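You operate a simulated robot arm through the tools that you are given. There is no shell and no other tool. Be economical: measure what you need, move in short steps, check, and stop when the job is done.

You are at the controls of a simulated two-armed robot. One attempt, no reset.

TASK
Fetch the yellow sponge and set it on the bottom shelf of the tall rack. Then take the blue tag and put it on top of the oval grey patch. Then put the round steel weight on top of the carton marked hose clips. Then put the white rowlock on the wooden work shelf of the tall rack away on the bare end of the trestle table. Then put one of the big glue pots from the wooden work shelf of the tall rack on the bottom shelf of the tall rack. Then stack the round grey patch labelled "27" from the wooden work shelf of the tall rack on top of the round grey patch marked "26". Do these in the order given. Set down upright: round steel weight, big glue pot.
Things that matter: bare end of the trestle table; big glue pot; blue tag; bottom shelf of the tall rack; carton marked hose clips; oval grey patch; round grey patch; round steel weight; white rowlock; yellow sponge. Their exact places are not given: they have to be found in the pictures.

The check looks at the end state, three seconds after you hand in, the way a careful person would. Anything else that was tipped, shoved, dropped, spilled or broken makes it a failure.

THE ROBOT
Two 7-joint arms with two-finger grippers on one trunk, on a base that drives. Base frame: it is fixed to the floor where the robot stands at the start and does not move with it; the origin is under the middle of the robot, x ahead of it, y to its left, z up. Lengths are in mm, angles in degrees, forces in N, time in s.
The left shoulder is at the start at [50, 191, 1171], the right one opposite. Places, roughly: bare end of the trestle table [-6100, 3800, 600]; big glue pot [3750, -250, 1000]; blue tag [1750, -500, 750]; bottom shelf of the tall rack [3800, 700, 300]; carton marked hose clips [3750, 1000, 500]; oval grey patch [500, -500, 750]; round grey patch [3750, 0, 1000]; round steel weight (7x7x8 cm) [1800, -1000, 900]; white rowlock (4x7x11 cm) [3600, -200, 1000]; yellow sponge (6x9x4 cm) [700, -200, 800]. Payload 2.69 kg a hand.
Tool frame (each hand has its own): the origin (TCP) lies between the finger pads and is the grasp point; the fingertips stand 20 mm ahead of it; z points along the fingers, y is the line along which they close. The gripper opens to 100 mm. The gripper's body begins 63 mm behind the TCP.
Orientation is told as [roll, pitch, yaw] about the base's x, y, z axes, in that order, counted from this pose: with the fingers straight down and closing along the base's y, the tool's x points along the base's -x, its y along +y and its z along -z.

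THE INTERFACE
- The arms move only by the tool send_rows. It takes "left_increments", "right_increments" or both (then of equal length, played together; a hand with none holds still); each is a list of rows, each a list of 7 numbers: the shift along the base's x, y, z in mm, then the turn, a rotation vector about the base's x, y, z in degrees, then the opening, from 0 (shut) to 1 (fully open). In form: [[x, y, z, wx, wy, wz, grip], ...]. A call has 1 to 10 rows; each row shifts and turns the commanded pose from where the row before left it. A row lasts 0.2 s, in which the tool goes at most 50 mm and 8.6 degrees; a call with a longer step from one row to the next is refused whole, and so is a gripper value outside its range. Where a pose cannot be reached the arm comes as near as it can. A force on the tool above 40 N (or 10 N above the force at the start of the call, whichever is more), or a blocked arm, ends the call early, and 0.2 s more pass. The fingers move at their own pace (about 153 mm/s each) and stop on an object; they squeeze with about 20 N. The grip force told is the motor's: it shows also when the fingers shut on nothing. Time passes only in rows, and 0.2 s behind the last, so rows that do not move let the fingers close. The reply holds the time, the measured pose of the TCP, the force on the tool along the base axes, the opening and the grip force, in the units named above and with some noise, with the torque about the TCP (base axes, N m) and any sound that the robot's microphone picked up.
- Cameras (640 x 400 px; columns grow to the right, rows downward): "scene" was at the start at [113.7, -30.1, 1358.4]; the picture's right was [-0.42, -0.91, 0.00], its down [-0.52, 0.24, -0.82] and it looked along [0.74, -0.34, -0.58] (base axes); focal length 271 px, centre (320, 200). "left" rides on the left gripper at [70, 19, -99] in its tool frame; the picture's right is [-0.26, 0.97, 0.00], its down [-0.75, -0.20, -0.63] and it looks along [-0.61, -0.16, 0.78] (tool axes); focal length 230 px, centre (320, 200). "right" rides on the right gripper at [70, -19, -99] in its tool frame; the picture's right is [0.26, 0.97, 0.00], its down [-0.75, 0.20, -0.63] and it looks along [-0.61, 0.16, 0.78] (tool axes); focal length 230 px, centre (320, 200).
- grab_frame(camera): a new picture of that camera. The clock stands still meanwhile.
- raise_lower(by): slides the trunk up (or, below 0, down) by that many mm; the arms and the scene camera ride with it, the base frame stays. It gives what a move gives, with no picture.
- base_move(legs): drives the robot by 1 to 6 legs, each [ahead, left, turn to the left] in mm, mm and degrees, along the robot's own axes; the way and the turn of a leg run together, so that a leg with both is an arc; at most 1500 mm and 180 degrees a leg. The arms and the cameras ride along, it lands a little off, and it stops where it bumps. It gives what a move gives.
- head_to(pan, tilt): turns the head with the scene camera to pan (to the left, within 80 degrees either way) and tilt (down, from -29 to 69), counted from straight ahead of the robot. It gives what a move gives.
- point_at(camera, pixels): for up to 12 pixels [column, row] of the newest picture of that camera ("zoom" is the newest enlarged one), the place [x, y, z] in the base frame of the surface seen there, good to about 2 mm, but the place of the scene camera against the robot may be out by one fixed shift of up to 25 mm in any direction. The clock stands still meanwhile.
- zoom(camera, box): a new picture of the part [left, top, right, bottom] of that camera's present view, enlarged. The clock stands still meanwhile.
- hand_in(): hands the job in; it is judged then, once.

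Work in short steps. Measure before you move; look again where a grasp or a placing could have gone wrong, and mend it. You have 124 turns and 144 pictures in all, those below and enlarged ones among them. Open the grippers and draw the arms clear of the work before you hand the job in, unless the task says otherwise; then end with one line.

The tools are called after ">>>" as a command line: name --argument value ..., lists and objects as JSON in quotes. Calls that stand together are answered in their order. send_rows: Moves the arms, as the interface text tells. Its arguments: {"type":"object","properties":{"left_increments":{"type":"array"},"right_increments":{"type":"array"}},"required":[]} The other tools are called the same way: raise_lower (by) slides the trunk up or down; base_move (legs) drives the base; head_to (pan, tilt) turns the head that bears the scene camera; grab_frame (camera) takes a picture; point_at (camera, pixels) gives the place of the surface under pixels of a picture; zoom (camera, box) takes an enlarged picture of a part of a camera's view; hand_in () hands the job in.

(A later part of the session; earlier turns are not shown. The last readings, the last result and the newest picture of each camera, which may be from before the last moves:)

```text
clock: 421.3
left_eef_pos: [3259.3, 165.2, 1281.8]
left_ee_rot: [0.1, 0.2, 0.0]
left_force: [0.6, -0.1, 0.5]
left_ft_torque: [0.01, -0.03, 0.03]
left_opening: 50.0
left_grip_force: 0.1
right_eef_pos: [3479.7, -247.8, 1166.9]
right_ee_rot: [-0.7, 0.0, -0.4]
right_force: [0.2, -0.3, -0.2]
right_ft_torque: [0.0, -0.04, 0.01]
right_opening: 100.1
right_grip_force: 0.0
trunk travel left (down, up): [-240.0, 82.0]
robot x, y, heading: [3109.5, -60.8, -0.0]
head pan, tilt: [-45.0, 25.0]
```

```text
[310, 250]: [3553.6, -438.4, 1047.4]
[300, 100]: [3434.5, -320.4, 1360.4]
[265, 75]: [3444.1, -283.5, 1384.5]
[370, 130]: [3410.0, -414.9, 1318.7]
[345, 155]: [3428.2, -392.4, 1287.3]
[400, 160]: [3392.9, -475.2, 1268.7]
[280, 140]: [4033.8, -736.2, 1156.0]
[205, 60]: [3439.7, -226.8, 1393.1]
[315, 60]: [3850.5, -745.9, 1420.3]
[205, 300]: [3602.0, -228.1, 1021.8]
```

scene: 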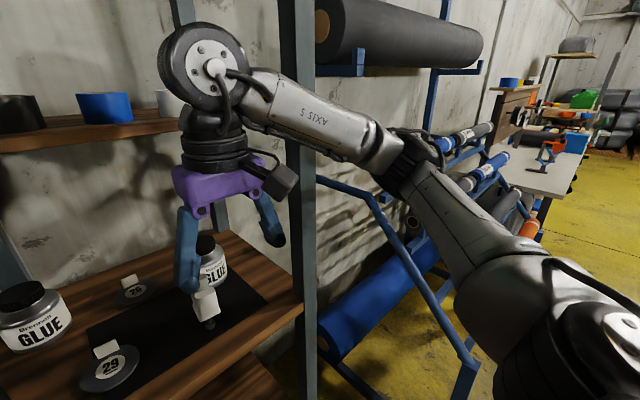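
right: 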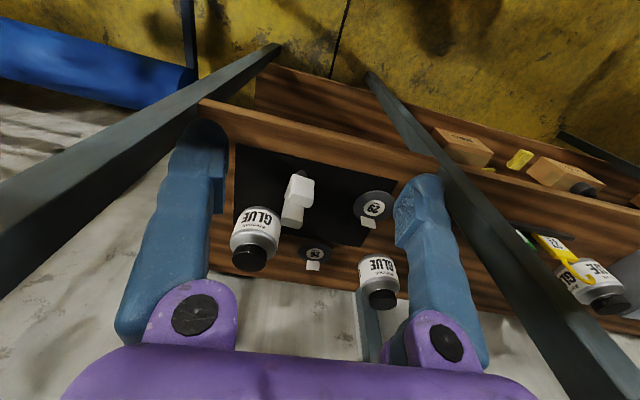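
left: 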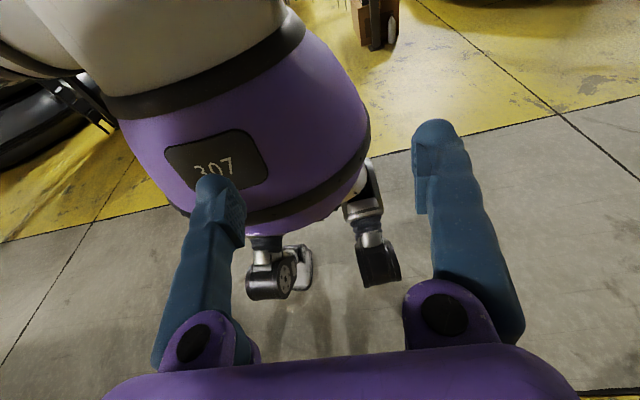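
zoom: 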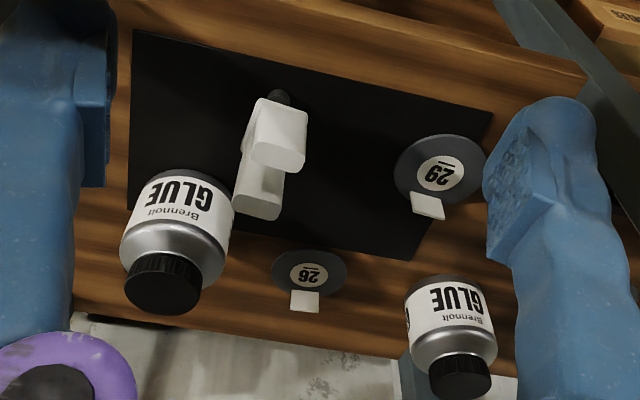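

The rowlock stands on its stem: centre ≈(3633,-242), white part z 955–1013, prongs along x. To keep the right elbow clear of the leg at (3553,-438), I shift the base left and reach right.

>>> base_move --legs '[[20, 160, 0]]'

>>> send_rows --right_increments '[[0, -20, 0, 0, 0, 0, 1], [0, -20, 0, 0, 0, 0, 1], [0, -20, 0, 0, 0, 0, 0.8], [0, -20, 0, 0, 0, 0, 0.8], [0, -20, 0, 0, 0, 0, 0.8], [0, -20, 0, 0, 0, 0, 0.8], [0, -20, 0, 0, 0, 0, 0.8], [0, -15, 0, 0, 0, 0, 0.8]]'

>>> grab_frame --camera "scene"

```text
clock: 423.4
left_eef_pos: [3279.2, 324.9, 1280.7]
left_ee_rot: [0.0, 0.2, 0.1]
left_force: [0.4, -0.7, 0.5]
left_ft_torque: [-0.05, -0.01, 0.03]
left_opening: 50.0
left_grip_force: 0.0
right_eef_pos: [3499.5, -88.3, 1166.4]
right_ee_rot: [-0.8, 0.1, -0.3]
right_force: [0.9, -0.7, -0.1]
right_ft_torque: [-0.04, 0.0, -0.01]
right_opening: 100.1
right_grip_force: 0.0
trunk travel left (down, up): [-240.0, 82.0]
robot x, y, heading: [3126.0, 98.8, 0.1]
head pan, tilt: [-45.0, 25.0]
```

```text
clock: 425.2
left_eef_pos: [3280.2, 323.0, 1282.3]
left_ee_rot: [0.1, 0.2, 0.0]
left_force: [0.2, -0.7, 0.5]
left_ft_torque: [0.01, 0.01, 0.01]
left_opening: 50.0
left_grip_force: 0.1
right_eef_pos: [3498.9, -243.6, 1166.7]
right_ee_rot: [-0.7, 0.1, -0.3]
right_force: [0.8, 1.5, 0.5]
right_ft_torque: [0.0, 0.01, 0.01]
right_opening: 80.2
right_grip_force: 0.0
trunk travel left (down, up): [-240.0, 82.0]
robot x, y, heading: [3124.5, 97.7, -0.1]
head pan, tilt: [-45.0, 25.0]
```

```text
73 pictures are left
```

scene: 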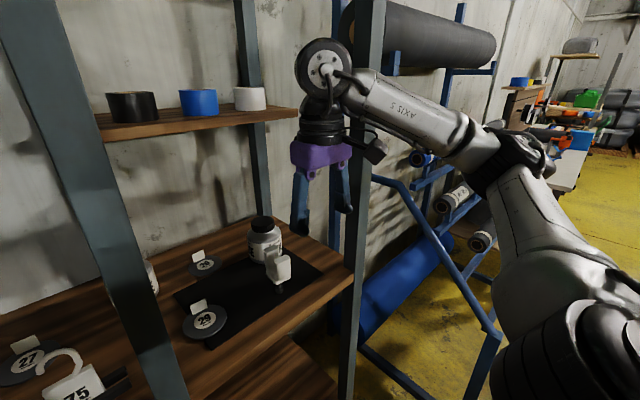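

>>> point_at --camera "scene" --pixels '[[330, 70], [385, 95], [430, 120], [460, 130], [520, 145], [355, 250], [545, 165]]'

```text
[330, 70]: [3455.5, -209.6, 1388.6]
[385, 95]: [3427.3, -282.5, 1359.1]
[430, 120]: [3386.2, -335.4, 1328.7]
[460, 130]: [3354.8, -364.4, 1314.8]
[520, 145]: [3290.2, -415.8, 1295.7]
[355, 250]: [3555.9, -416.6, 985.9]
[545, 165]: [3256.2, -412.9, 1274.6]
```

The forearm now clears the leg well. I move over the rowlock and lower to just above it.

>>> send_rows --right_increments '[[30, 0, 0, 0, 0, 0, 0.8], [35, 0, 0, 0, 0, 0, 0.8], [35, 1, 0, 0, 0, 0, 0.8], [34, 1, -10, 0, 0, 0, 0.8], [0, 0, -30, 0, 0, 0, 0.8], [0, 0, -40, 0, 0, 0, 0.8], [0, 0, -30, 0, 0, 0, 0.8]]'

>>> grab_frame --camera "right"

```text
clock: 426.8
left_eef_pos: [3279.3, 324.2, 1281.0]
left_ee_rot: [0.1, 0.3, 0.0]
left_force: [0.1, 0.0, -0.1]
left_ft_torque: [0.01, 0.0, 0.0]
left_opening: 50.1
left_grip_force: 0.1
right_eef_pos: [3633.9, -242.1, 1055.4]
right_ee_rot: [-0.8, 0.1, -0.3]
right_force: [-0.4, -0.7, 0.4]
right_ft_torque: [-0.02, 0.0, 0.0]
right_opening: 79.9
right_grip_force: 0.0
trunk travel left (down, up): [-240.0, 82.0]
robot x, y, heading: [3124.5, 95.7, -0.2]
head pan, tilt: [-45.0, 25.0]
```

```text
72 pictures are left
```

right: 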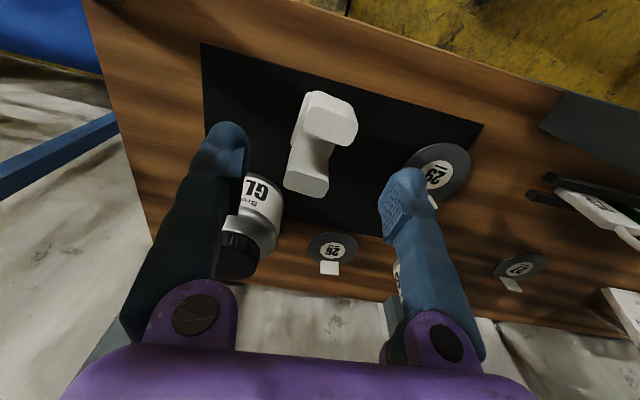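

>>> zoom --camera "right" --box '[260, 70, 390, 220]'

>>> point_at --camera "right" --pixels '[[330, 125], [308, 110], [352, 125], [325, 95], [320, 160], [305, 180], [290, 180], [327, 187], [305, 145], [332, 135]]'

```text
2.67 times, centred on (325, 145) of right
```

zoom: 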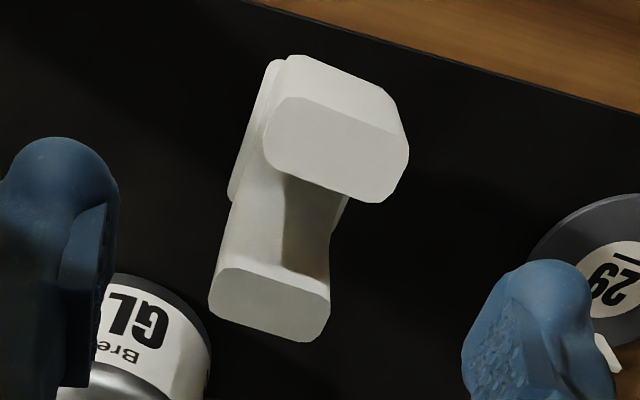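

```text
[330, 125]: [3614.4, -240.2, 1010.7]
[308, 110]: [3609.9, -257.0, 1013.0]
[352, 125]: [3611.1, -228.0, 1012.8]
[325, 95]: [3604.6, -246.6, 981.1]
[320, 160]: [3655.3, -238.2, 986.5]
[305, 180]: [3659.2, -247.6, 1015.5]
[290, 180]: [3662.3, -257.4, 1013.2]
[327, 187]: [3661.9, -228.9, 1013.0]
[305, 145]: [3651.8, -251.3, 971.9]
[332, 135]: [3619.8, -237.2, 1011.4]
```

The U is centred at (3637,-243). I descend to z≈962 and close across its 38 mm width at the bridge.

>>> send_rows --right_increments '[[3, -1, -30, 0, 0, 0, 0.8], [0, 0, -30, 0, 0, 0, 0.8], [0, 0, -20, 0, 0, 0, 0.8], [0, 0, -13, 0, 0, 0, 0.8], [0, 0, 0, 0, 0, 0, 0.2], [0, 0, 0, 0, 0, 0, 0.2], [0, 0, 0, 0, 0, 0, 0.2], [0, 0, 20, 0, 0, 0, 0.2], [0, 0, 30, 0, 0, 0, 0.2]]'

>>> grab_frame --camera "right"

```text
clock: 428.8
left_eef_pos: [3279.0, 323.1, 1281.4]
left_ee_rot: [0.0, 0.3, 0.1]
left_force: [0.6, -0.4, -0.8]
left_ft_torque: [0.01, -0.02, -0.05]
left_opening: 50.1
left_grip_force: 0.0
right_eef_pos: [3637.1, -241.5, 1012.3]
right_ee_rot: [-0.8, 0.2, -0.4]
right_force: [-0.8, -0.4, -0.6]
right_ft_torque: [-0.01, -0.04, -0.01]
right_opening: 39.0
right_grip_force: 19.9
trunk travel left (down, up): [-240.0, 82.0]
robot x, y, heading: [3125.6, 95.1, 0.0]
head pan, tilt: [-45.0, 25.0]
```

```text
70 pictures are left
```

right: 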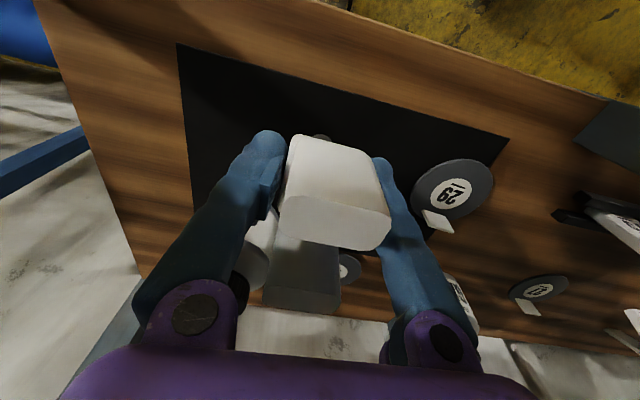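

The rowlock is held (39 mm, 20 N). I lift, withdraw, and head out through the lane, then turn towards -x.

>>> send_rows --right_increments '[[0, 0, 40, 0, 0, 0, 0.2], [0, 0, 40, 0, 0, 0, 0.2], [-10, 0, 40, 0, 0, 0, 0.2], [-40, 10, 20, 0, 0, 0, 0.2], [-40, 20, 0, 0, 0, 0, 0.2], [-40, 20, 0, 0, 0, 0, 0.2], [-40, 20, 0, 0, 0, 0, 0.2], [-40, 20, 0, 0, 0, 0, 0.2], [-30, 20, 0, 0, 0, 0, 0.2]]'

>>> base_move --legs '[[-380, 0, 0], [0, 1300, 0], [0, 1300, 0], [0, 0, 180]]'

>>> base_move --legs '[[1480, 0, 0], [1480, 0, 0]]'

>>> head_to --pan 0 --tilt 15

>>> grab_frame --camera "scene"

```text
clock: 430.8
left_eef_pos: [3280.1, 324.5, 1282.3]
left_ee_rot: [0.0, 0.3, 0.1]
left_force: [0.7, -0.2, 0.0]
left_ft_torque: [-0.01, -0.01, -0.02]
left_opening: 50.1
left_grip_force: 0.0
right_eef_pos: [3396.0, -133.1, 1153.9]
right_ee_rot: [-0.9, 0.2, -0.4]
right_force: [0.2, 0.6, -1.3]
right_ft_torque: [-0.03, -0.02, 0.0]
right_opening: 38.9
right_grip_force: 19.4
trunk travel left (down, up): [-240.0, 82.0]
robot x, y, heading: [3125.3, 95.5, 0.2]
head pan, tilt: [-45.0, 25.0]
```

```text
clock: 462.9
left_eef_pos: [2561.6, 2466.0, 1281.6]
left_ee_rot: [-0.1, 0.2, 179.6]
left_force: [0.4, -0.1, -0.9]
left_ft_torque: [-0.02, 0.0, -0.01]
left_opening: 49.8
left_grip_force: 0.0
right_eef_pos: [2447.9, 2924.9, 1154.2]
right_ee_rot: [-0.7, 0.1, 179.1]
right_force: [0.5, -0.9, -1.8]
right_ft_torque: [-0.01, 0.0, -0.02]
right_opening: 39.1
right_grip_force: 19.8
trunk travel left (down, up): [-240.0, 82.0]
robot x, y, heading: [2722.4, 2688.7, 179.5]
head pan, tilt: [-45.0, 25.0]
```

```text
clock: 477.1
left_eef_pos: [-390.2, 2512.0, 1280.7]
left_ee_rot: [0.0, 0.2, 179.7]
left_force: [-0.5, -0.1, -0.2]
left_ft_torque: [0.01, 0.0, -0.04]
left_opening: 50.2
left_grip_force: 0.2
right_eef_pos: [-505.1, 2970.1, 1152.6]
right_ee_rot: [-0.7, 0.2, 179.3]
right_force: [0.3, 0.8, -1.0]
right_ft_torque: [0.01, -0.03, 0.0]
right_opening: 39.0
right_grip_force: 19.6
trunk travel left (down, up): [-240.0, 82.0]
robot x, y, heading: [-237.5, 2735.4, 179.5]
head pan, tilt: [-45.0, 25.0]
```

```text
clock: 478.2
left_eef_pos: [-390.7, 2513.0, 1282.1]
left_ee_rot: [0.0, 0.1, 179.7]
left_force: [0.7, -0.5, -0.7]
left_ft_torque: [-0.03, -0.02, 0.0]
left_opening: 50.1
left_grip_force: 0.1
right_eef_pos: [-504.4, 2971.1, 1152.4]
right_ee_rot: [-0.8, 0.1, 179.3]
right_force: [0.5, 0.0, -0.9]
right_ft_torque: [0.03, -0.03, 0.01]
right_opening: 38.9
right_grip_force: 20.0
trunk travel left (down, up): [-240.0, 82.0]
robot x, y, heading: [-234.2, 2739.7, 179.6]
head pan, tilt: [0.0, 15.0]
```

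```text
69 pictures are left
```

scene: 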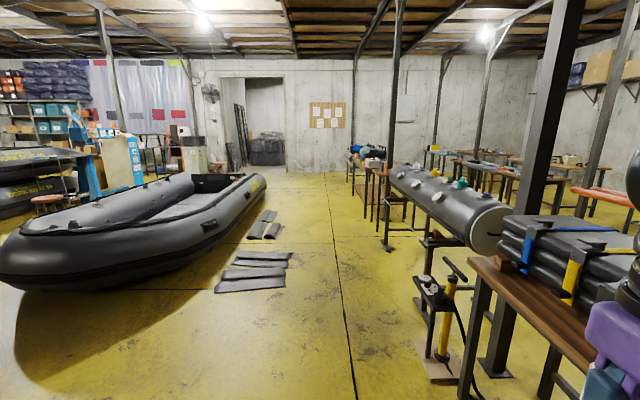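

A lane runs ahead between the floor panels (left) and the pump and tables (right). I measure its bounds.

>>> point_at --camera "scene" --pixels '[[430, 375], [292, 255], [290, 285], [275, 215], [388, 247], [470, 390], [425, 310], [265, 180], [370, 205], [365, 165], [335, 175], [418, 240]]'

```text
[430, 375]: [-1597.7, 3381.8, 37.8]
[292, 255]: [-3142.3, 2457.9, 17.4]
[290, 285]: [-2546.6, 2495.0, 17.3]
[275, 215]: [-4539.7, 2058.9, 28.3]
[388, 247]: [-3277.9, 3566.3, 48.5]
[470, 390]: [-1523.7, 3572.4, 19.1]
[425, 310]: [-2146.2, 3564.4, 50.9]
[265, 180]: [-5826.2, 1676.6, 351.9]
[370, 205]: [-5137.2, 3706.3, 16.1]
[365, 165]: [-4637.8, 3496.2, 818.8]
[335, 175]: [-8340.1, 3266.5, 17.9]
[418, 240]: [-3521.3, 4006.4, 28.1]
```

The lane spans y 2495–3380. I drive along y≈2850 to x≈-4500 and look right.

>>> base_move --legs '[[1420, -130, 0.4], [1420, 0, 0], [1420, 0, 0]]'

>>> head_to --pan -35 --tilt 20

>>> grab_frame --camera "scene"

```text
clock: 498.6
left_eef_pos: [-4626.8, 2605.2, 1281.9]
left_ee_rot: [0.0, 0.2, -179.0]
left_force: [0.2, 0.1, 0.1]
left_ft_torque: [0.0, -0.01, 0.01]
left_opening: 50.0
left_grip_force: 0.0
right_eef_pos: [-4749.8, 3060.1, 1153.7]
right_ee_rot: [-0.7, 0.1, -179.5]
right_force: [-0.1, -0.3, -1.4]
right_ft_torque: [-0.04, -0.04, -0.01]
right_opening: 39.1
right_grip_force: 20.0
trunk travel left (down, up): [-240.0, 82.0]
robot x, y, heading: [-4472.3, 2829.5, -179.1]
head pan, tilt: [0.0, 15.0]
```

```text
clock: 499.6
left_eef_pos: [-4625.6, 2603.1, 1281.3]
left_ee_rot: [0.0, 0.3, -179.0]
left_force: [0.5, 0.6, -0.3]
left_ft_torque: [-0.01, 0.01, 0.0]
left_opening: 49.9
left_grip_force: 0.2
right_eef_pos: [-4750.0, 3059.7, 1152.1]
right_ee_rot: [-0.7, 0.1, -179.5]
right_force: [-0.2, -0.2, -1.7]
right_ft_torque: [-0.01, 0.02, 0.0]
right_opening: 39.1
right_grip_force: 20.2
trunk travel left (down, up): [-240.0, 82.0]
robot x, y, heading: [-4474.0, 2832.3, -179.1]
head pan, tilt: [-35.0, 20.0]
```

```text
68 pictures are left
```

scene: 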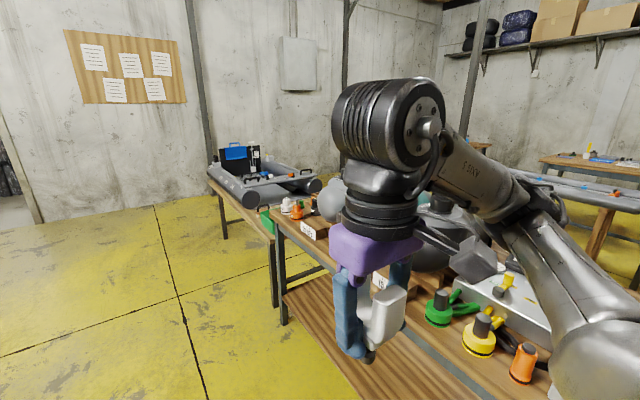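

Beyond the valve bench is a lower table with a small boat on it. I move 900 mm further and look at its end.

>>> point_at --camera "scene" --pixels '[[215, 180], [245, 210], [273, 238], [278, 300], [225, 235], [285, 320], [270, 215], [280, 180]]'

>>> base_move --legs '[[900, 0, -0.9]]'

>>> head_to --pan -50 --tilt 30

>>> grab_frame --camera "scene"

```text
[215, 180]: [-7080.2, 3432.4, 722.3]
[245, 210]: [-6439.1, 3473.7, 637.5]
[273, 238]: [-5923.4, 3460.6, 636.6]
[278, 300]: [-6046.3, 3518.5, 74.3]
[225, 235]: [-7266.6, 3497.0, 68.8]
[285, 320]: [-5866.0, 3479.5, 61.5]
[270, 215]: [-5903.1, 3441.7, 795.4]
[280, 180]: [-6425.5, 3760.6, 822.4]
```

```text
clock: 504.3
left_eef_pos: [-5534.6, 2602.9, 1282.2]
left_ee_rot: [0.0, 0.1, 179.6]
left_force: [-0.6, -0.9, 0.3]
left_ft_torque: [0.0, -0.02, 0.01]
left_opening: 50.2
left_grip_force: 0.1
right_eef_pos: [-5648.4, 3061.7, 1152.9]
right_ee_rot: [-0.7, 0.2, 179.3]
right_force: [0.6, -1.1, -1.2]
right_ft_torque: [0.02, 0.02, 0.01]
right_opening: 38.9
right_grip_force: 19.8
trunk travel left (down, up): [-240.0, 82.0]
robot x, y, heading: [-5374.1, 2829.7, 179.8]
head pan, tilt: [-35.0, 20.0]
```

```text
clock: 505.1
left_eef_pos: [-5533.8, 2603.6, 1281.9]
left_ee_rot: [0.0, 0.2, 179.7]
left_force: [0.2, -0.4, 0.3]
left_ft_torque: [-0.03, -0.02, -0.01]
left_opening: 50.0
left_grip_force: 0.0
right_eef_pos: [-5648.2, 3060.8, 1153.5]
right_ee_rot: [-0.7, 0.2, 179.2]
right_force: [-0.4, -0.2, -0.8]
right_ft_torque: [-0.01, -0.03, 0.0]
right_opening: 39.0
right_grip_force: 19.9
trunk travel left (down, up): [-240.0, 82.0]
robot x, y, heading: [-5379.3, 2827.7, 179.6]
head pan, tilt: [-50.0, 30.0]
```

```text
67 pictures are left
```

scene: 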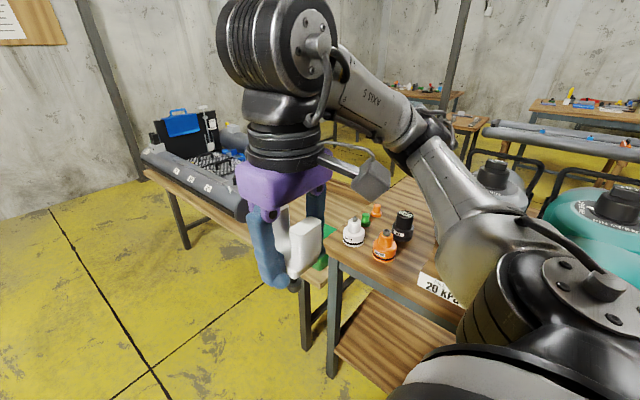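

I drive on to x≈-6100 and turn to face the table (+y).

>>> base_move --legs '[[700, 100, 0], [0, 0, -90]]'

>>> head_to --pan 0 --tilt 35

>>> grab_frame --camera "scene"

```text
clock: 512.8
left_eef_pos: [-6307.0, 2891.2, 1282.3]
left_ee_rot: [0.1, 0.2, 89.4]
left_force: [0.3, 0.3, 0.2]
left_ft_torque: [-0.01, 0.0, -0.04]
left_opening: 50.0
left_grip_force: 0.1
right_eef_pos: [-5847.9, 3003.9, 1153.2]
right_ee_rot: [-0.7, 0.1, 89.0]
right_force: [-0.3, -0.4, -2.5]
right_ft_torque: [-0.03, 0.0, 0.0]
right_opening: 39.1
right_grip_force: 20.5
trunk travel left (down, up): [-240.0, 82.0]
robot x, y, heading: [-6084.8, 2731.7, 89.1]
head pan, tilt: [-50.0, 30.0]
```

```text
clock: 514.0
left_eef_pos: [-6306.4, 2890.6, 1280.9]
left_ee_rot: [0.0, 0.3, 89.4]
left_force: [-0.1, 0.6, -0.3]
left_ft_torque: [0.01, -0.03, -0.01]
left_opening: 50.0
left_grip_force: 0.1
right_eef_pos: [-5847.6, 3003.5, 1152.5]
right_ee_rot: [-0.7, 0.2, 89.0]
right_force: [0.1, 0.4, -1.4]
right_ft_torque: [-0.01, -0.03, -0.01]
right_opening: 39.0
right_grip_force: 19.7
trunk travel left (down, up): [-240.0, 82.0]
robot x, y, heading: [-6082.7, 2733.4, 89.4]
head pan, tilt: [0.0, 35.0]
```

```text
66 pictures are left
```

scene: 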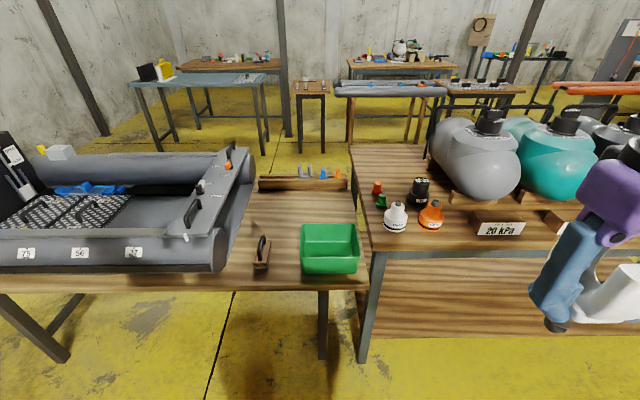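

The bare end lies between the boat and the valve bench, holding a green bin, a peg rail and a small handle. I measure the free area.

>>> point_at --camera "scene" --pixels '[[275, 215], [320, 205], [300, 222], [260, 265], [262, 240], [330, 272], [303, 230], [357, 228], [300, 190], [240, 275], [300, 280], [250, 200]]'

>>> zoom --camera "scene" --box '[200, 150, 390, 310]'

```text
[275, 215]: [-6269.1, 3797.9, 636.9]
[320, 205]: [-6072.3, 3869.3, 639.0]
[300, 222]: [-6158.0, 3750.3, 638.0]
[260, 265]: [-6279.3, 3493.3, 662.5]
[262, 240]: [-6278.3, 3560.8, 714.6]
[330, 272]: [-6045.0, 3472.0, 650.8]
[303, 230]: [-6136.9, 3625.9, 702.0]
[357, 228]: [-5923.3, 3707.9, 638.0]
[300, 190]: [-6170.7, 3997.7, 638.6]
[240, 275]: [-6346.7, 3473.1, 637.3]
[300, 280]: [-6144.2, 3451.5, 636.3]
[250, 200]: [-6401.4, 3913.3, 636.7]
```

```text
2.50 times, centred on (295, 230) of scene
```

zoom: 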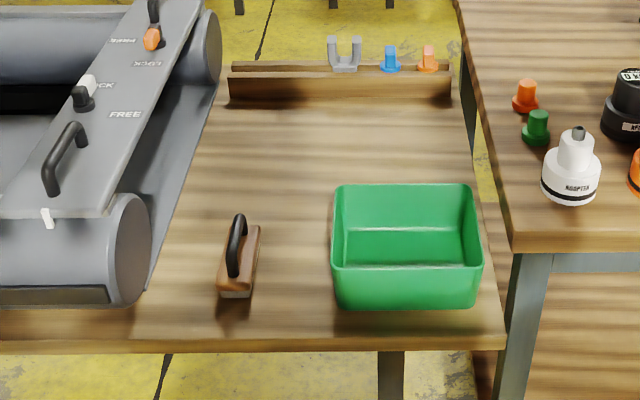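

The table top is at z≈620; the open area around (-6190,3730) is free. I move the base so the right hand can reach it, lower the trunk, and look.

>>> base_move --legs '[[300, 250, 0.6]]'

>>> raise_lower --by -200

>>> send_rows --right_increments '[[-5, 30, -10, 0, 0, 0, 0.2], [-10, 30, -10, 0, 0, 0, 0.2], [-15, 30, -10, 0, 0, 0, 0.2], [-15, 30, -10, 0, 0, 0, 0.2], [-15, 30, -10, 0, 0, 0, 0.2], [-15, 30, 0, 0, 0, 0, 0.2]]'

>>> grab_frame --camera "right"

```text
clock: 516.8
left_eef_pos: [-6553.5, 3188.9, 1280.8]
left_ee_rot: [0.1, 0.1, 89.9]
left_force: [0.7, -0.6, -1.3]
left_ft_torque: [-0.04, -0.01, 0.03]
left_opening: 49.9
left_grip_force: 0.0
right_eef_pos: [-6096.4, 3304.1, 1152.5]
right_ee_rot: [-0.6, 0.3, 89.4]
right_force: [0.0, 0.3, -0.4]
right_ft_torque: [0.02, -0.02, 0.0]
right_opening: 38.7
right_grip_force: 19.6
trunk travel left (down, up): [-240.0, 82.0]
robot x, y, heading: [-6326.6, 3030.0, 89.8]
head pan, tilt: [0.0, 35.0]
```

```text
clock: 519.0
left_eef_pos: [-6553.6, 3188.4, 1081.6]
left_ee_rot: [0.0, 0.2, 90.0]
left_force: [0.2, -0.7, 0.2]
left_ft_torque: [0.02, 0.06, 0.02]
left_opening: 50.1
left_grip_force: 0.0
right_eef_pos: [-6096.0, 3303.1, 953.2]
right_ee_rot: [-0.7, 0.1, 89.5]
right_force: [-0.4, 0.5, -0.7]
right_ft_torque: [-0.01, 0.03, 0.02]
right_opening: 39.0
right_grip_force: 20.2
trunk travel left (down, up): [-40.0, 282.0]
robot x, y, heading: [-6328.0, 3034.2, 89.9]
head pan, tilt: [0.0, 35.0]
```

```text
clock: 520.4
left_eef_pos: [-6553.9, 3187.9, 1081.8]
left_ee_rot: [0.1, 0.2, 89.9]
left_force: [-0.5, 0.2, -0.6]
left_ft_torque: [-0.03, 0.01, 0.0]
left_opening: 50.0
left_grip_force: 0.0
right_eef_pos: [-6171.5, 3484.8, 901.8]
right_ee_rot: [-0.8, 0.2, 89.5]
right_force: [0.3, 0.2, -0.9]
right_ft_torque: [0.01, -0.06, 0.03]
right_opening: 39.0
right_grip_force: 19.9
trunk travel left (down, up): [-40.0, 282.0]
robot x, y, heading: [-6323.7, 3035.1, 89.6]
head pan, tilt: [0.0, 35.0]
```

```text
64 pictures are left
```

right: 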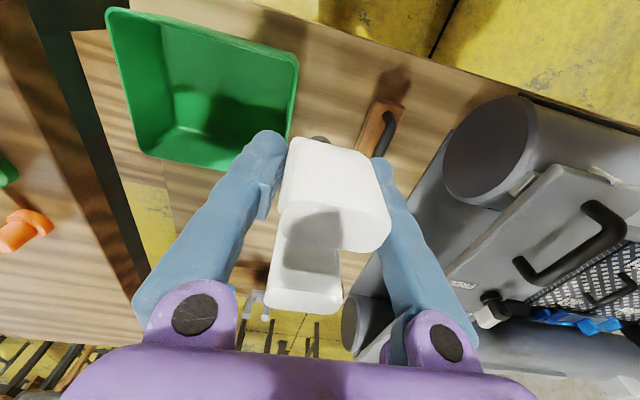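

>>> point_at --camera "right" --pixels '[[205, 165], [290, 60], [285, 130], [400, 115], [370, 150], [200, 220], [215, 260], [350, 70], [300, 50], [250, 290], [445, 150], [190, 185]]'

```text
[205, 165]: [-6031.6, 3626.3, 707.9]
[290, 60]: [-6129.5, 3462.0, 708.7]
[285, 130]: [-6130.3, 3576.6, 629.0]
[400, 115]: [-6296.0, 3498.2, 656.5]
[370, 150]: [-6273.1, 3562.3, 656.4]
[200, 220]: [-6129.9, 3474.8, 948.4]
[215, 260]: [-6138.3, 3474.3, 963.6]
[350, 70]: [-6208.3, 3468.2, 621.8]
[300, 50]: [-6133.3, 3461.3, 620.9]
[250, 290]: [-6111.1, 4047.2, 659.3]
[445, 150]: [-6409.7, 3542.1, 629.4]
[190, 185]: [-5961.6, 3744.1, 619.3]
```

The table is at z 621; beyond y≈3650 it's clear between x -6350 and -5950. I drive 110 mm closer and lower the rowlock at (-6185,3710).

>>> base_move --legs '[[115, 0, 0]]'

>>> send_rows --right_increments '[[-2, 20, -20, 0, 0, 0, 0.2], [-3, 20, -25, 0, 0, 0, 0.2], [-4, 25, -30, 0, 0, 0, 0.2], [-4, 25, -30, 0, 0, 0, 0.2], [0, 20, -30, 0, 0, 0, 0.2], [0, 0, -30, 0, 0, 0, 0.2], [0, 0, -30, 0, 0, 0, 0.2], [0, 0, -15, 0, 0, 0, 0.2]]'

>>> grab_frame --camera "right"

```text
clock: 521.6
left_eef_pos: [-6551.6, 3302.5, 1081.3]
left_ee_rot: [0.1, 0.2, 89.8]
left_force: [0.8, -0.6, 0.2]
left_ft_torque: [-0.02, -0.01, 0.02]
left_opening: 49.9
left_grip_force: 0.0
right_eef_pos: [-6170.8, 3598.5, 902.8]
right_ee_rot: [-0.6, 0.1, 89.6]
right_force: [0.3, 0.5, -1.1]
right_ft_torque: [-0.04, -0.03, -0.04]
right_opening: 39.3
right_grip_force: 19.8
trunk travel left (down, up): [-40.0, 282.0]
robot x, y, heading: [-6326.7, 3145.7, 90.0]
head pan, tilt: [0.0, 35.0]
```

```text
clock: 523.4
left_eef_pos: [-6552.2, 3302.4, 1081.0]
left_ee_rot: [0.0, 0.3, 89.9]
left_force: [-0.5, 1.4, 1.1]
left_ft_torque: [0.0, -0.01, 0.01]
left_opening: 49.9
left_grip_force: 0.1
right_eef_pos: [-6182.4, 3708.9, 691.0]
right_ee_rot: [-0.8, 0.1, 89.5]
right_force: [1.1, -0.3, -1.0]
right_ft_torque: [0.01, -0.03, 0.0]
right_opening: 39.1
right_grip_force: 19.9
trunk travel left (down, up): [-40.0, 282.0]
robot x, y, heading: [-6329.4, 3146.2, 89.6]
head pan, tilt: [0.0, 35.0]
```

```text
63 pictures are left
```

right: 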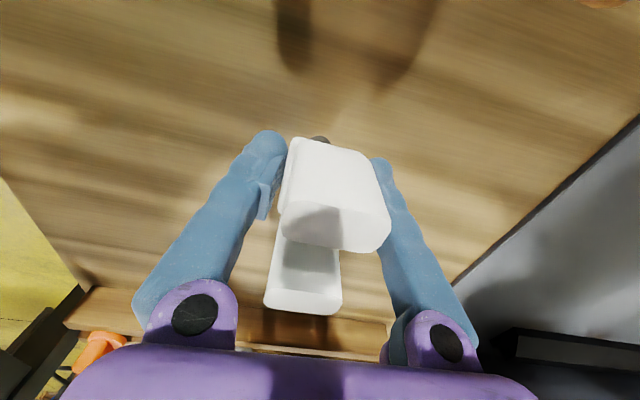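

>>> send_rows --right_increments '[[0, 0, -4, 0, 0, 0, 0.2], [0, 0, -3, 0, 0, 0, 0.2], [0, 0, -1.5, 0, 0, 0, 0.2], [0, 0, 0, 0, 0, 0, 0.2]]'

>>> send_rows --right_increments '[[0, 0, -1, 0, 0, 0, 0.2], [0, 0, -1, 0, 0, 0, 0.2], [0, 0, 0, 0, 0, 0, 0.2]]'

```text
clock: 524.4
left_eef_pos: [-6553.4, 3301.3, 1081.3]
left_ee_rot: [0.0, 0.1, 89.9]
left_force: [-0.2, -1.1, 0.3]
left_ft_torque: [-0.02, 0.02, -0.02]
left_opening: 50.2
left_grip_force: 0.0
right_eef_pos: [-6183.3, 3708.4, 684.4]
right_ee_rot: [-0.7, 0.1, 89.5]
right_force: [-0.2, -0.5, -1.8]
right_ft_torque: [0.0, 0.0, 0.01]
right_opening: 39.2
right_grip_force: 20.2
trunk travel left (down, up): [-40.0, 282.0]
robot x, y, heading: [-6327.9, 3149.7, 89.7]
head pan, tilt: [0.0, 35.0]
```

```text
clock: 525.2
left_eef_pos: [-6553.2, 3300.3, 1082.4]
left_ee_rot: [0.0, 0.3, 90.0]
left_force: [-0.7, 0.5, -0.4]
left_ft_torque: [-0.01, -0.03, 0.03]
left_opening: 50.0
left_grip_force: 0.1
right_eef_pos: [-6182.5, 3707.8, 682.1]
right_ee_rot: [-0.6, 0.1, 89.4]
right_force: [0.0, -0.1, -1.4]
right_ft_torque: [0.03, -0.01, 0.0]
right_opening: 39.0
right_grip_force: 19.9
trunk travel left (down, up): [-40.0, 282.0]
robot x, y, heading: [-6328.8, 3148.4, 89.7]
head pan, tilt: [0.0, 35.0]
```

No contact yet; two more small steps.

>>> send_rows --right_increments '[[0, 0, -1.5, 0, 0, 0, 0.2], [0, 0, -1, 0, 0, 0, 0.2], [0, 0, 0, 0, 0, 0, 0.2]]'

>>> send_rows --right_increments '[[0, 0, -1.2, 0, 0, 0, 0.2], [0, 0, 0, 0, 0, 0, 0.2]]'

```text
clock: 526.0
left_eef_pos: [-6553.5, 3300.9, 1082.1]
left_ee_rot: [-0.1, 0.3, 89.9]
left_force: [-0.3, -0.9, -0.8]
left_ft_torque: [0.01, -0.06, 0.0]
left_opening: 50.1
left_grip_force: 0.0
right_eef_pos: [-6182.5, 3707.9, 680.9]
right_ee_rot: [-0.7, 0.1, 89.5]
right_force: [0.4, 0.0, -0.9]
right_ft_torque: [-0.01, 0.0, 0.01]
right_opening: 39.0
right_grip_force: 19.4
trunk travel left (down, up): [-40.0, 282.0]
robot x, y, heading: [-6327.1, 3145.2, 89.8]
head pan, tilt: [0.0, 35.0]
```

```text
clock: 526.6
left_eef_pos: [-6552.2, 3301.1, 1081.5]
left_ee_rot: [0.1, 0.3, 89.9]
left_force: [1.0, -0.4, -0.7]
left_ft_torque: [0.05, 0.0, 0.0]
left_opening: 50.0
left_grip_force: 0.1
right_eef_pos: [-6182.8, 3707.3, 679.3]
right_ee_rot: [-0.8, 0.1, 89.5]
right_force: [1.2, -1.7, 5.8]
right_ft_torque: [-0.06, -0.07, -0.02]
right_opening: 39.1
right_grip_force: 20.2
trunk travel left (down, up): [-40.0, 282.0]
robot x, y, heading: [-6326.9, 3147.2, 89.9]
head pan, tilt: [0.0, 35.0]
```

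Contact (+5.8 N). I release slowly and rise.

>>> send_rows --right_increments '[[0, 0, 0.5, 0, 0, 0, 0.45], [0, 0, 0, 0, 0, 0, 0.6], [0, 0, 0, 0, 0, 0, 0.8], [0, 0, 15, 0, 0, 0, 0.8], [0, 0, 40, 0, 0, 0, 0.8], [0, 0, 40, 0, 0, 0, 0.8], [0, -20, 40, 0, 0, 0, 0.8], [0, -30, 40, 0, 0, 0, 0.8], [0, -40, 10, 0, 0, 0, 0.8]]'

>>> grab_frame --camera "right"

```text
clock: 528.6
left_eef_pos: [-6552.7, 3302.2, 1081.3]
left_ee_rot: [0.1, 0.2, 89.9]
left_force: [0.1, -0.5, -0.2]
left_ft_torque: [0.0, -0.03, 0.0]
left_opening: 49.8
left_grip_force: 0.0
right_eef_pos: [-6181.9, 3617.0, 863.5]
right_ee_rot: [-0.7, 0.1, 89.4]
right_force: [-0.5, -0.2, 0.4]
right_ft_torque: [-0.01, 0.03, 0.03]
right_opening: 79.8
right_grip_force: 0.1
trunk travel left (down, up): [-40.0, 282.0]
robot x, y, heading: [-6327.1, 3146.2, 90.2]
head pan, tilt: [0.0, 35.0]
```

```text
62 pictures are left
```

right: 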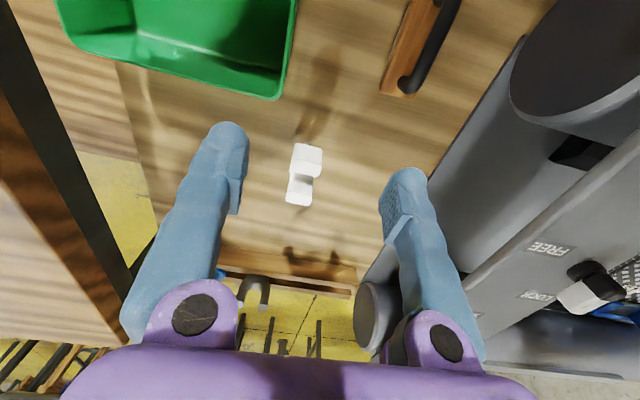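

The rowlock stands on the bare end. I draw the hand in, back off, turn to +x and drive back up the lane.

>>> send_rows --right_increments '[[0, -35, 20, 0, 0, 0, 0.8], [0, -35, 20, 0, 0, 0, 0.8], [0, -35, 20, 0, 0, 0, 0.8], [10, -20, 20, 0, 0, 0, 0.8]]'

>>> base_move --legs '[[-330, 0, 0], [0, 0, -90]]'

>>> base_move --legs '[[1480, 0, 0], [1480, 0, 0], [1480, 0, 0]]'

```text
clock: 529.6
left_eef_pos: [-6552.8, 3300.7, 1081.8]
left_ee_rot: [0.0, 0.2, 89.9]
left_force: [0.2, 0.0, -0.2]
left_ft_torque: [-0.03, 0.0, 0.02]
left_opening: 50.2
left_grip_force: 0.0
right_eef_pos: [-6172.3, 3493.0, 942.9]
right_ee_rot: [-0.7, 0.2, 89.5]
right_force: [-0.1, 0.3, 0.3]
right_ft_torque: [0.0, -0.03, -0.03]
right_opening: 79.8
right_grip_force: 0.0
trunk travel left (down, up): [-40.0, 282.0]
robot x, y, heading: [-6326.2, 3146.0, 89.6]
head pan, tilt: [0.0, 35.0]
```

```text
clock: 535.6
left_eef_pos: [-6173.7, 3036.8, 1081.5]
left_ee_rot: [0.0, 0.2, 0.2]
left_force: [0.2, 0.3, 0.6]
left_ft_torque: [0.0, 0.01, -0.02]
left_opening: 50.1
left_grip_force: 0.1
right_eef_pos: [-5980.2, 2658.5, 944.0]
right_ee_rot: [-0.6, 0.0, -0.2]
right_force: [-0.6, -0.5, -0.3]
right_ft_torque: [-0.03, 0.0, 0.0]
right_opening: 79.9
right_grip_force: 0.1
trunk travel left (down, up): [-40.0, 282.0]
robot x, y, heading: [-6331.3, 2814.6, 0.1]
head pan, tilt: [0.0, 35.0]
```

```text
clock: 556.7
left_eef_pos: [-1762.5, 3073.5, 1081.8]
left_ee_rot: [0.0, 0.3, 1.3]
left_force: [-0.2, 0.5, 0.0]
left_ft_torque: [-0.01, -0.03, 0.03]
left_opening: 50.0
left_grip_force: 0.0
right_eef_pos: [-1560.0, 2698.3, 944.0]
right_ee_rot: [-0.7, 0.1, 1.0]
right_force: [-0.4, 0.4, -0.9]
right_ft_torque: [-0.01, 0.02, -0.02]
right_opening: 80.0
right_grip_force: 0.0
trunk travel left (down, up): [-40.0, 282.0]
robot x, y, heading: [-1911.1, 2845.3, 1.4]
head pan, tilt: [0.0, 35.0]
```

At (-1911,2845). I continue to the aisle and then right, to in front of the left glue pot (y≈490).

>>> base_move --legs '[[1480, -60, -1.4], [1480, -60, 0], [1480, 0, 0], [210, 0, 0]]'

>>> base_move --legs '[[0, -1030, 0], [0, -1020, 0]]'

>>> raise_lower --by 200

>>> head_to --pan -10 --tilt 30

>>> grab_frame --camera "scene"

```text
clock: 579.1
left_eef_pos: [2877.2, 2959.4, 1081.2]
left_ee_rot: [-0.1, 0.1, 0.3]
left_force: [0.2, 0.5, 0.0]
left_ft_torque: [0.03, 0.01, 0.02]
left_opening: 50.1
left_grip_force: 0.0
right_eef_pos: [3071.5, 2582.3, 943.5]
right_ee_rot: [-0.7, 0.1, -0.1]
right_force: [-0.3, 0.0, 1.0]
right_ft_torque: [0.0, -0.01, -0.03]
right_opening: 79.8
right_grip_force: 0.1
trunk travel left (down, up): [-40.0, 282.0]
robot x, y, heading: [2720.4, 2738.7, 0.1]
head pan, tilt: [0.0, 35.0]
```

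```text
clock: 597.3
left_eef_pos: [2895.6, 916.1, 1081.8]
left_ee_rot: [0.1, 0.2, 1.4]
left_force: [-0.1, -0.3, -0.2]
left_ft_torque: [0.0, 0.03, -0.02]
left_opening: 50.0
left_grip_force: 0.0
right_eef_pos: [3098.5, 541.3, 944.8]
right_ee_rot: [-0.7, 0.1, 0.9]
right_force: [-1.2, -0.4, 0.4]
right_ft_torque: [-0.03, 0.01, -0.03]
right_opening: 80.1
right_grip_force: 0.1
trunk travel left (down, up): [-40.0, 282.0]
robot x, y, heading: [2743.1, 686.9, 1.3]
head pan, tilt: [0.0, 35.0]
```

```text
clock: 599.5
left_eef_pos: [2896.0, 915.7, 1280.5]
left_ee_rot: [-0.1, 0.2, 1.3]
left_force: [-0.8, -0.1, 0.7]
left_ft_torque: [-0.02, 0.02, 0.03]
left_opening: 50.1
left_grip_force: 0.0
right_eef_pos: [3096.8, 540.6, 1144.0]
right_ee_rot: [-0.7, 0.2, 1.0]
right_force: [-0.3, -0.2, 0.4]
right_ft_torque: [0.02, 0.01, 0.01]
right_opening: 80.2
right_grip_force: 0.0
trunk travel left (down, up): [-240.0, 82.0]
robot x, y, heading: [2745.3, 688.1, 1.2]
head pan, tilt: [0.0, 35.0]
```

```text
clock: 600.2
left_eef_pos: [2895.7, 914.7, 1282.0]
left_ee_rot: [0.0, 0.2, 1.3]
left_force: [-0.7, 0.7, -0.4]
left_ft_torque: [0.01, 0.0, -0.01]
left_opening: 50.0
left_grip_force: 0.1
right_eef_pos: [3097.9, 540.7, 1143.8]
right_ee_rot: [-0.7, 0.1, 1.0]
right_force: [0.7, -0.2, -0.5]
right_ft_torque: [-0.03, 0.01, -0.01]
right_opening: 80.2
right_grip_force: 0.0
trunk travel left (down, up): [-240.0, 82.0]
robot x, y, heading: [2744.9, 688.6, 1.3]
head pan, tilt: [-10.0, 30.0]
```

```text
61 pictures are left
```

scene: 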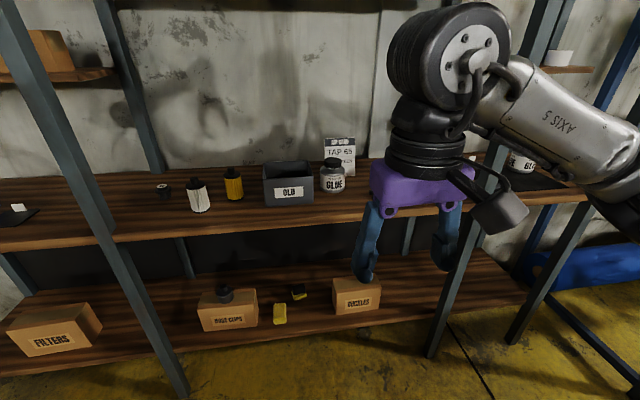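

All is in order. I drive in 400 mm and view the pot with the right camera.

>>> base_move --legs '[[400, -20, -1.3]]'

>>> grab_frame --camera "right"

```text
clock: 602.7
left_eef_pos: [3303.5, 896.6, 1281.5]
left_ee_rot: [0.0, 0.2, 0.0]
left_force: [-0.4, 0.3, 0.1]
left_ft_torque: [-0.01, -0.01, -0.01]
left_opening: 50.1
left_grip_force: 0.0
right_eef_pos: [3496.1, 517.3, 1144.2]
right_ee_rot: [-0.7, 0.0, -0.2]
right_force: [-0.3, -0.4, -0.8]
right_ft_torque: [-0.03, -0.01, 0.01]
right_opening: 80.1
right_grip_force: 0.1
trunk travel left (down, up): [-240.0, 82.0]
robot x, y, heading: [3146.8, 671.0, -0.3]
head pan, tilt: [-10.0, 30.0]
```

```text
60 pictures are left
```

right: 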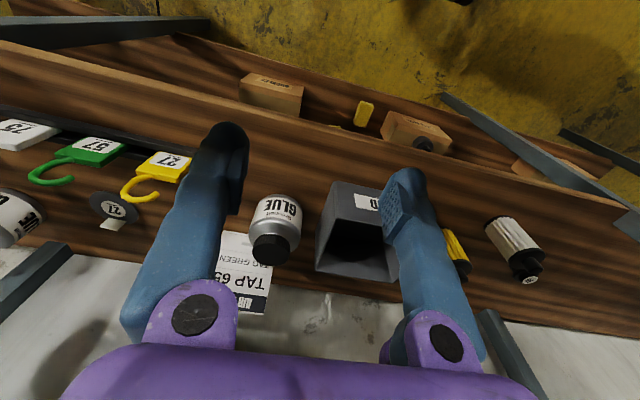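

>>> zoom --camera "right" --box '[210, 170, 370, 290]'

>>> point_at --camera "zoom" --pixels '[[240, 310], [240, 270], [180, 300], [300, 300], [260, 220], [275, 160], [240, 340], [170, 200], [370, 200], [460, 60], [120, 260]]'

```text
3.33 times, centred on (290, 230) of right
```

zoom: 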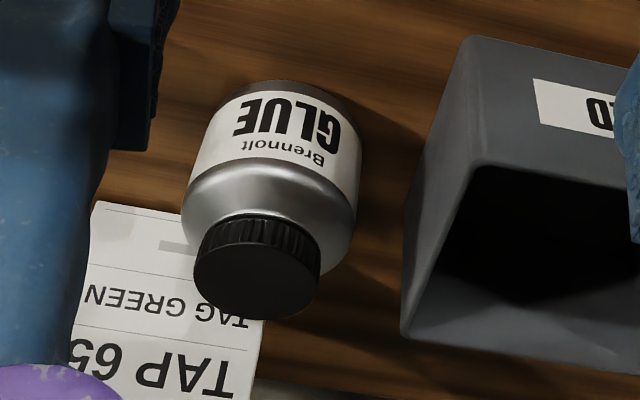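

```text
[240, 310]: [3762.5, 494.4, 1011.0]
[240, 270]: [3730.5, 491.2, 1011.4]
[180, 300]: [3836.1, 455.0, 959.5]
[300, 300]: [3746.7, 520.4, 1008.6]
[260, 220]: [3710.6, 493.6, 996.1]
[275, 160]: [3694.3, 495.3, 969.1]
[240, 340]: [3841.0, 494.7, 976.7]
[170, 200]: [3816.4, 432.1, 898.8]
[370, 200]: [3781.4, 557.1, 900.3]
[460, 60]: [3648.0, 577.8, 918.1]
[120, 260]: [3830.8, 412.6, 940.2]
```

Lid: centre (3736,493), top z 1011, diameter about 54; shelf z≈901. I drive 50 mm nearer and bring the open hand above the lid.

>>> base_move --legs '[[50, 0, 0.2]]'

>>> send_rows --right_increments '[[30, -4, 0, 0, 0, 0, 0.75], [35, -4, 0, 0, 0, 0, 0.75], [40, -4, 0, 0, 0, 0, 0.75], [40, -4, 0, 0, 0, 0, 0.75], [40, -4, 0, 0, 0, 0, 0.75], [5, -4, -20, 0, 0, 0, 0.75], [0, 0, -30, 0, 0, 0, 0.75], [0, 0, -30, 0, 0, 0, 0.75]]'

>>> grab_frame --camera "right"

```text
clock: 603.6
left_eef_pos: [3352.8, 897.5, 1281.0]
left_ee_rot: [-0.1, 0.2, 0.2]
left_force: [-0.2, -0.4, 0.3]
left_ft_torque: [0.01, 0.05, -0.04]
left_opening: 49.9
left_grip_force: 0.1
right_eef_pos: [3545.4, 518.3, 1143.8]
right_ee_rot: [-0.7, 0.2, -0.2]
right_force: [0.2, 0.2, 0.1]
right_ft_torque: [-0.02, 0.07, -0.02]
right_opening: 79.7
right_grip_force: 0.0
trunk travel left (down, up): [-240.0, 82.0]
robot x, y, heading: [3195.1, 676.7, 0.2]
head pan, tilt: [-10.0, 30.0]
```

```text
clock: 605.4
left_eef_pos: [3351.6, 897.6, 1281.3]
left_ee_rot: [0.2, 0.2, 0.2]
left_force: [-0.4, -0.2, -0.6]
left_ft_torque: [-0.02, 0.02, 0.03]
left_opening: 49.7
left_grip_force: 0.0
right_eef_pos: [3736.1, 494.8, 1065.2]
right_ee_rot: [-0.7, 0.2, -0.1]
right_force: [-0.6, 0.6, 0.3]
right_ft_torque: [-0.02, 0.01, 0.02]
right_opening: 74.8
right_grip_force: 0.0
trunk travel left (down, up): [-240.0, 82.0]
robot x, y, heading: [3197.4, 669.5, 0.4]
head pan, tilt: [-10.0, 30.0]
```

```text
58 pictures are left
```

right: 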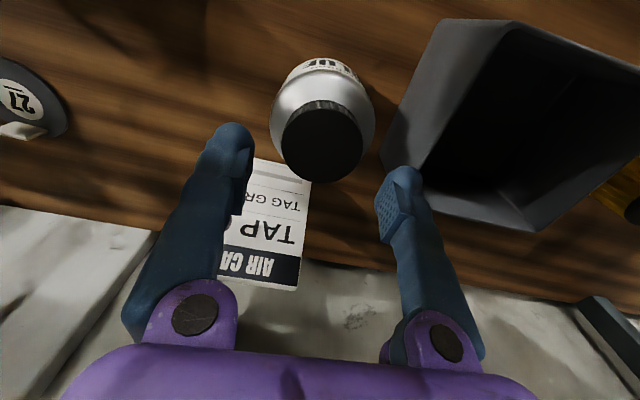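

>>> point_at --camera "right" --pixels '[[321, 140], [284, 142], [360, 140], [322, 110], [318, 175], [275, 115], [372, 115], [395, 140], [440, 30], [355, 165]]'

```text
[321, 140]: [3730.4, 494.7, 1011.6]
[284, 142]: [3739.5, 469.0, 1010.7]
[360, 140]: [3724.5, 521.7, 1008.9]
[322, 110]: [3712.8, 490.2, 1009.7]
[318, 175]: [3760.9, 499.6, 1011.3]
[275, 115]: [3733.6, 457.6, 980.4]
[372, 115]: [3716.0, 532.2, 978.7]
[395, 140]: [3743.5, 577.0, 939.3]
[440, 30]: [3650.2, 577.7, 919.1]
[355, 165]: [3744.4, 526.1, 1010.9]
```

It's aligned with lid centre (3736,495). I descend to z≈1004, close and lift.

>>> send_rows --right_increments '[[0, 0, -25, 0, 0, 0, 0.75], [0, 0, -22, 0, 0, 0, 0.75], [0, 0, -14, 0, 0, 0, 0.75], [0, 0, 0, 0, 0, 0, 0.3], [0, 0, 0, 0, 0, 0, 0.3], [0, 0, 0, 0, 0, 0, 0.3], [0, 0, 10, 0, 0, 0, 0.3], [0, 0, 20, 0, 0, 0, 0.3], [0, 0, 20, 0, 0, 0, 0.3]]'

>>> grab_frame --camera "right"

```text
clock: 607.4
left_eef_pos: [3352.0, 896.6, 1281.0]
left_ee_rot: [0.1, 0.1, 0.2]
left_force: [0.8, -0.1, -0.2]
left_ft_torque: [0.0, -0.02, 0.03]
left_opening: 49.9
left_grip_force: 0.1
right_eef_pos: [3734.7, 493.6, 1053.2]
right_ee_rot: [-0.7, 0.2, -0.2]
right_force: [-0.3, 0.2, -3.6]
right_ft_torque: [0.03, 0.02, 0.0]
right_opening: 59.0
right_grip_force: 19.9
trunk travel left (down, up): [-240.0, 82.0]
robot x, y, heading: [3198.8, 672.3, 0.2]
head pan, tilt: [-10.0, 30.0]
```

```text
57 pictures are left
```

right: 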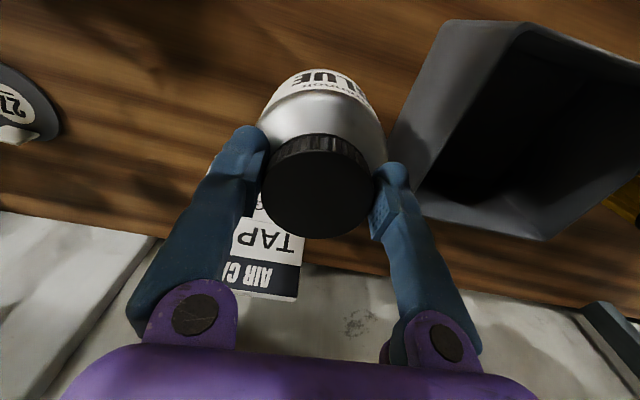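

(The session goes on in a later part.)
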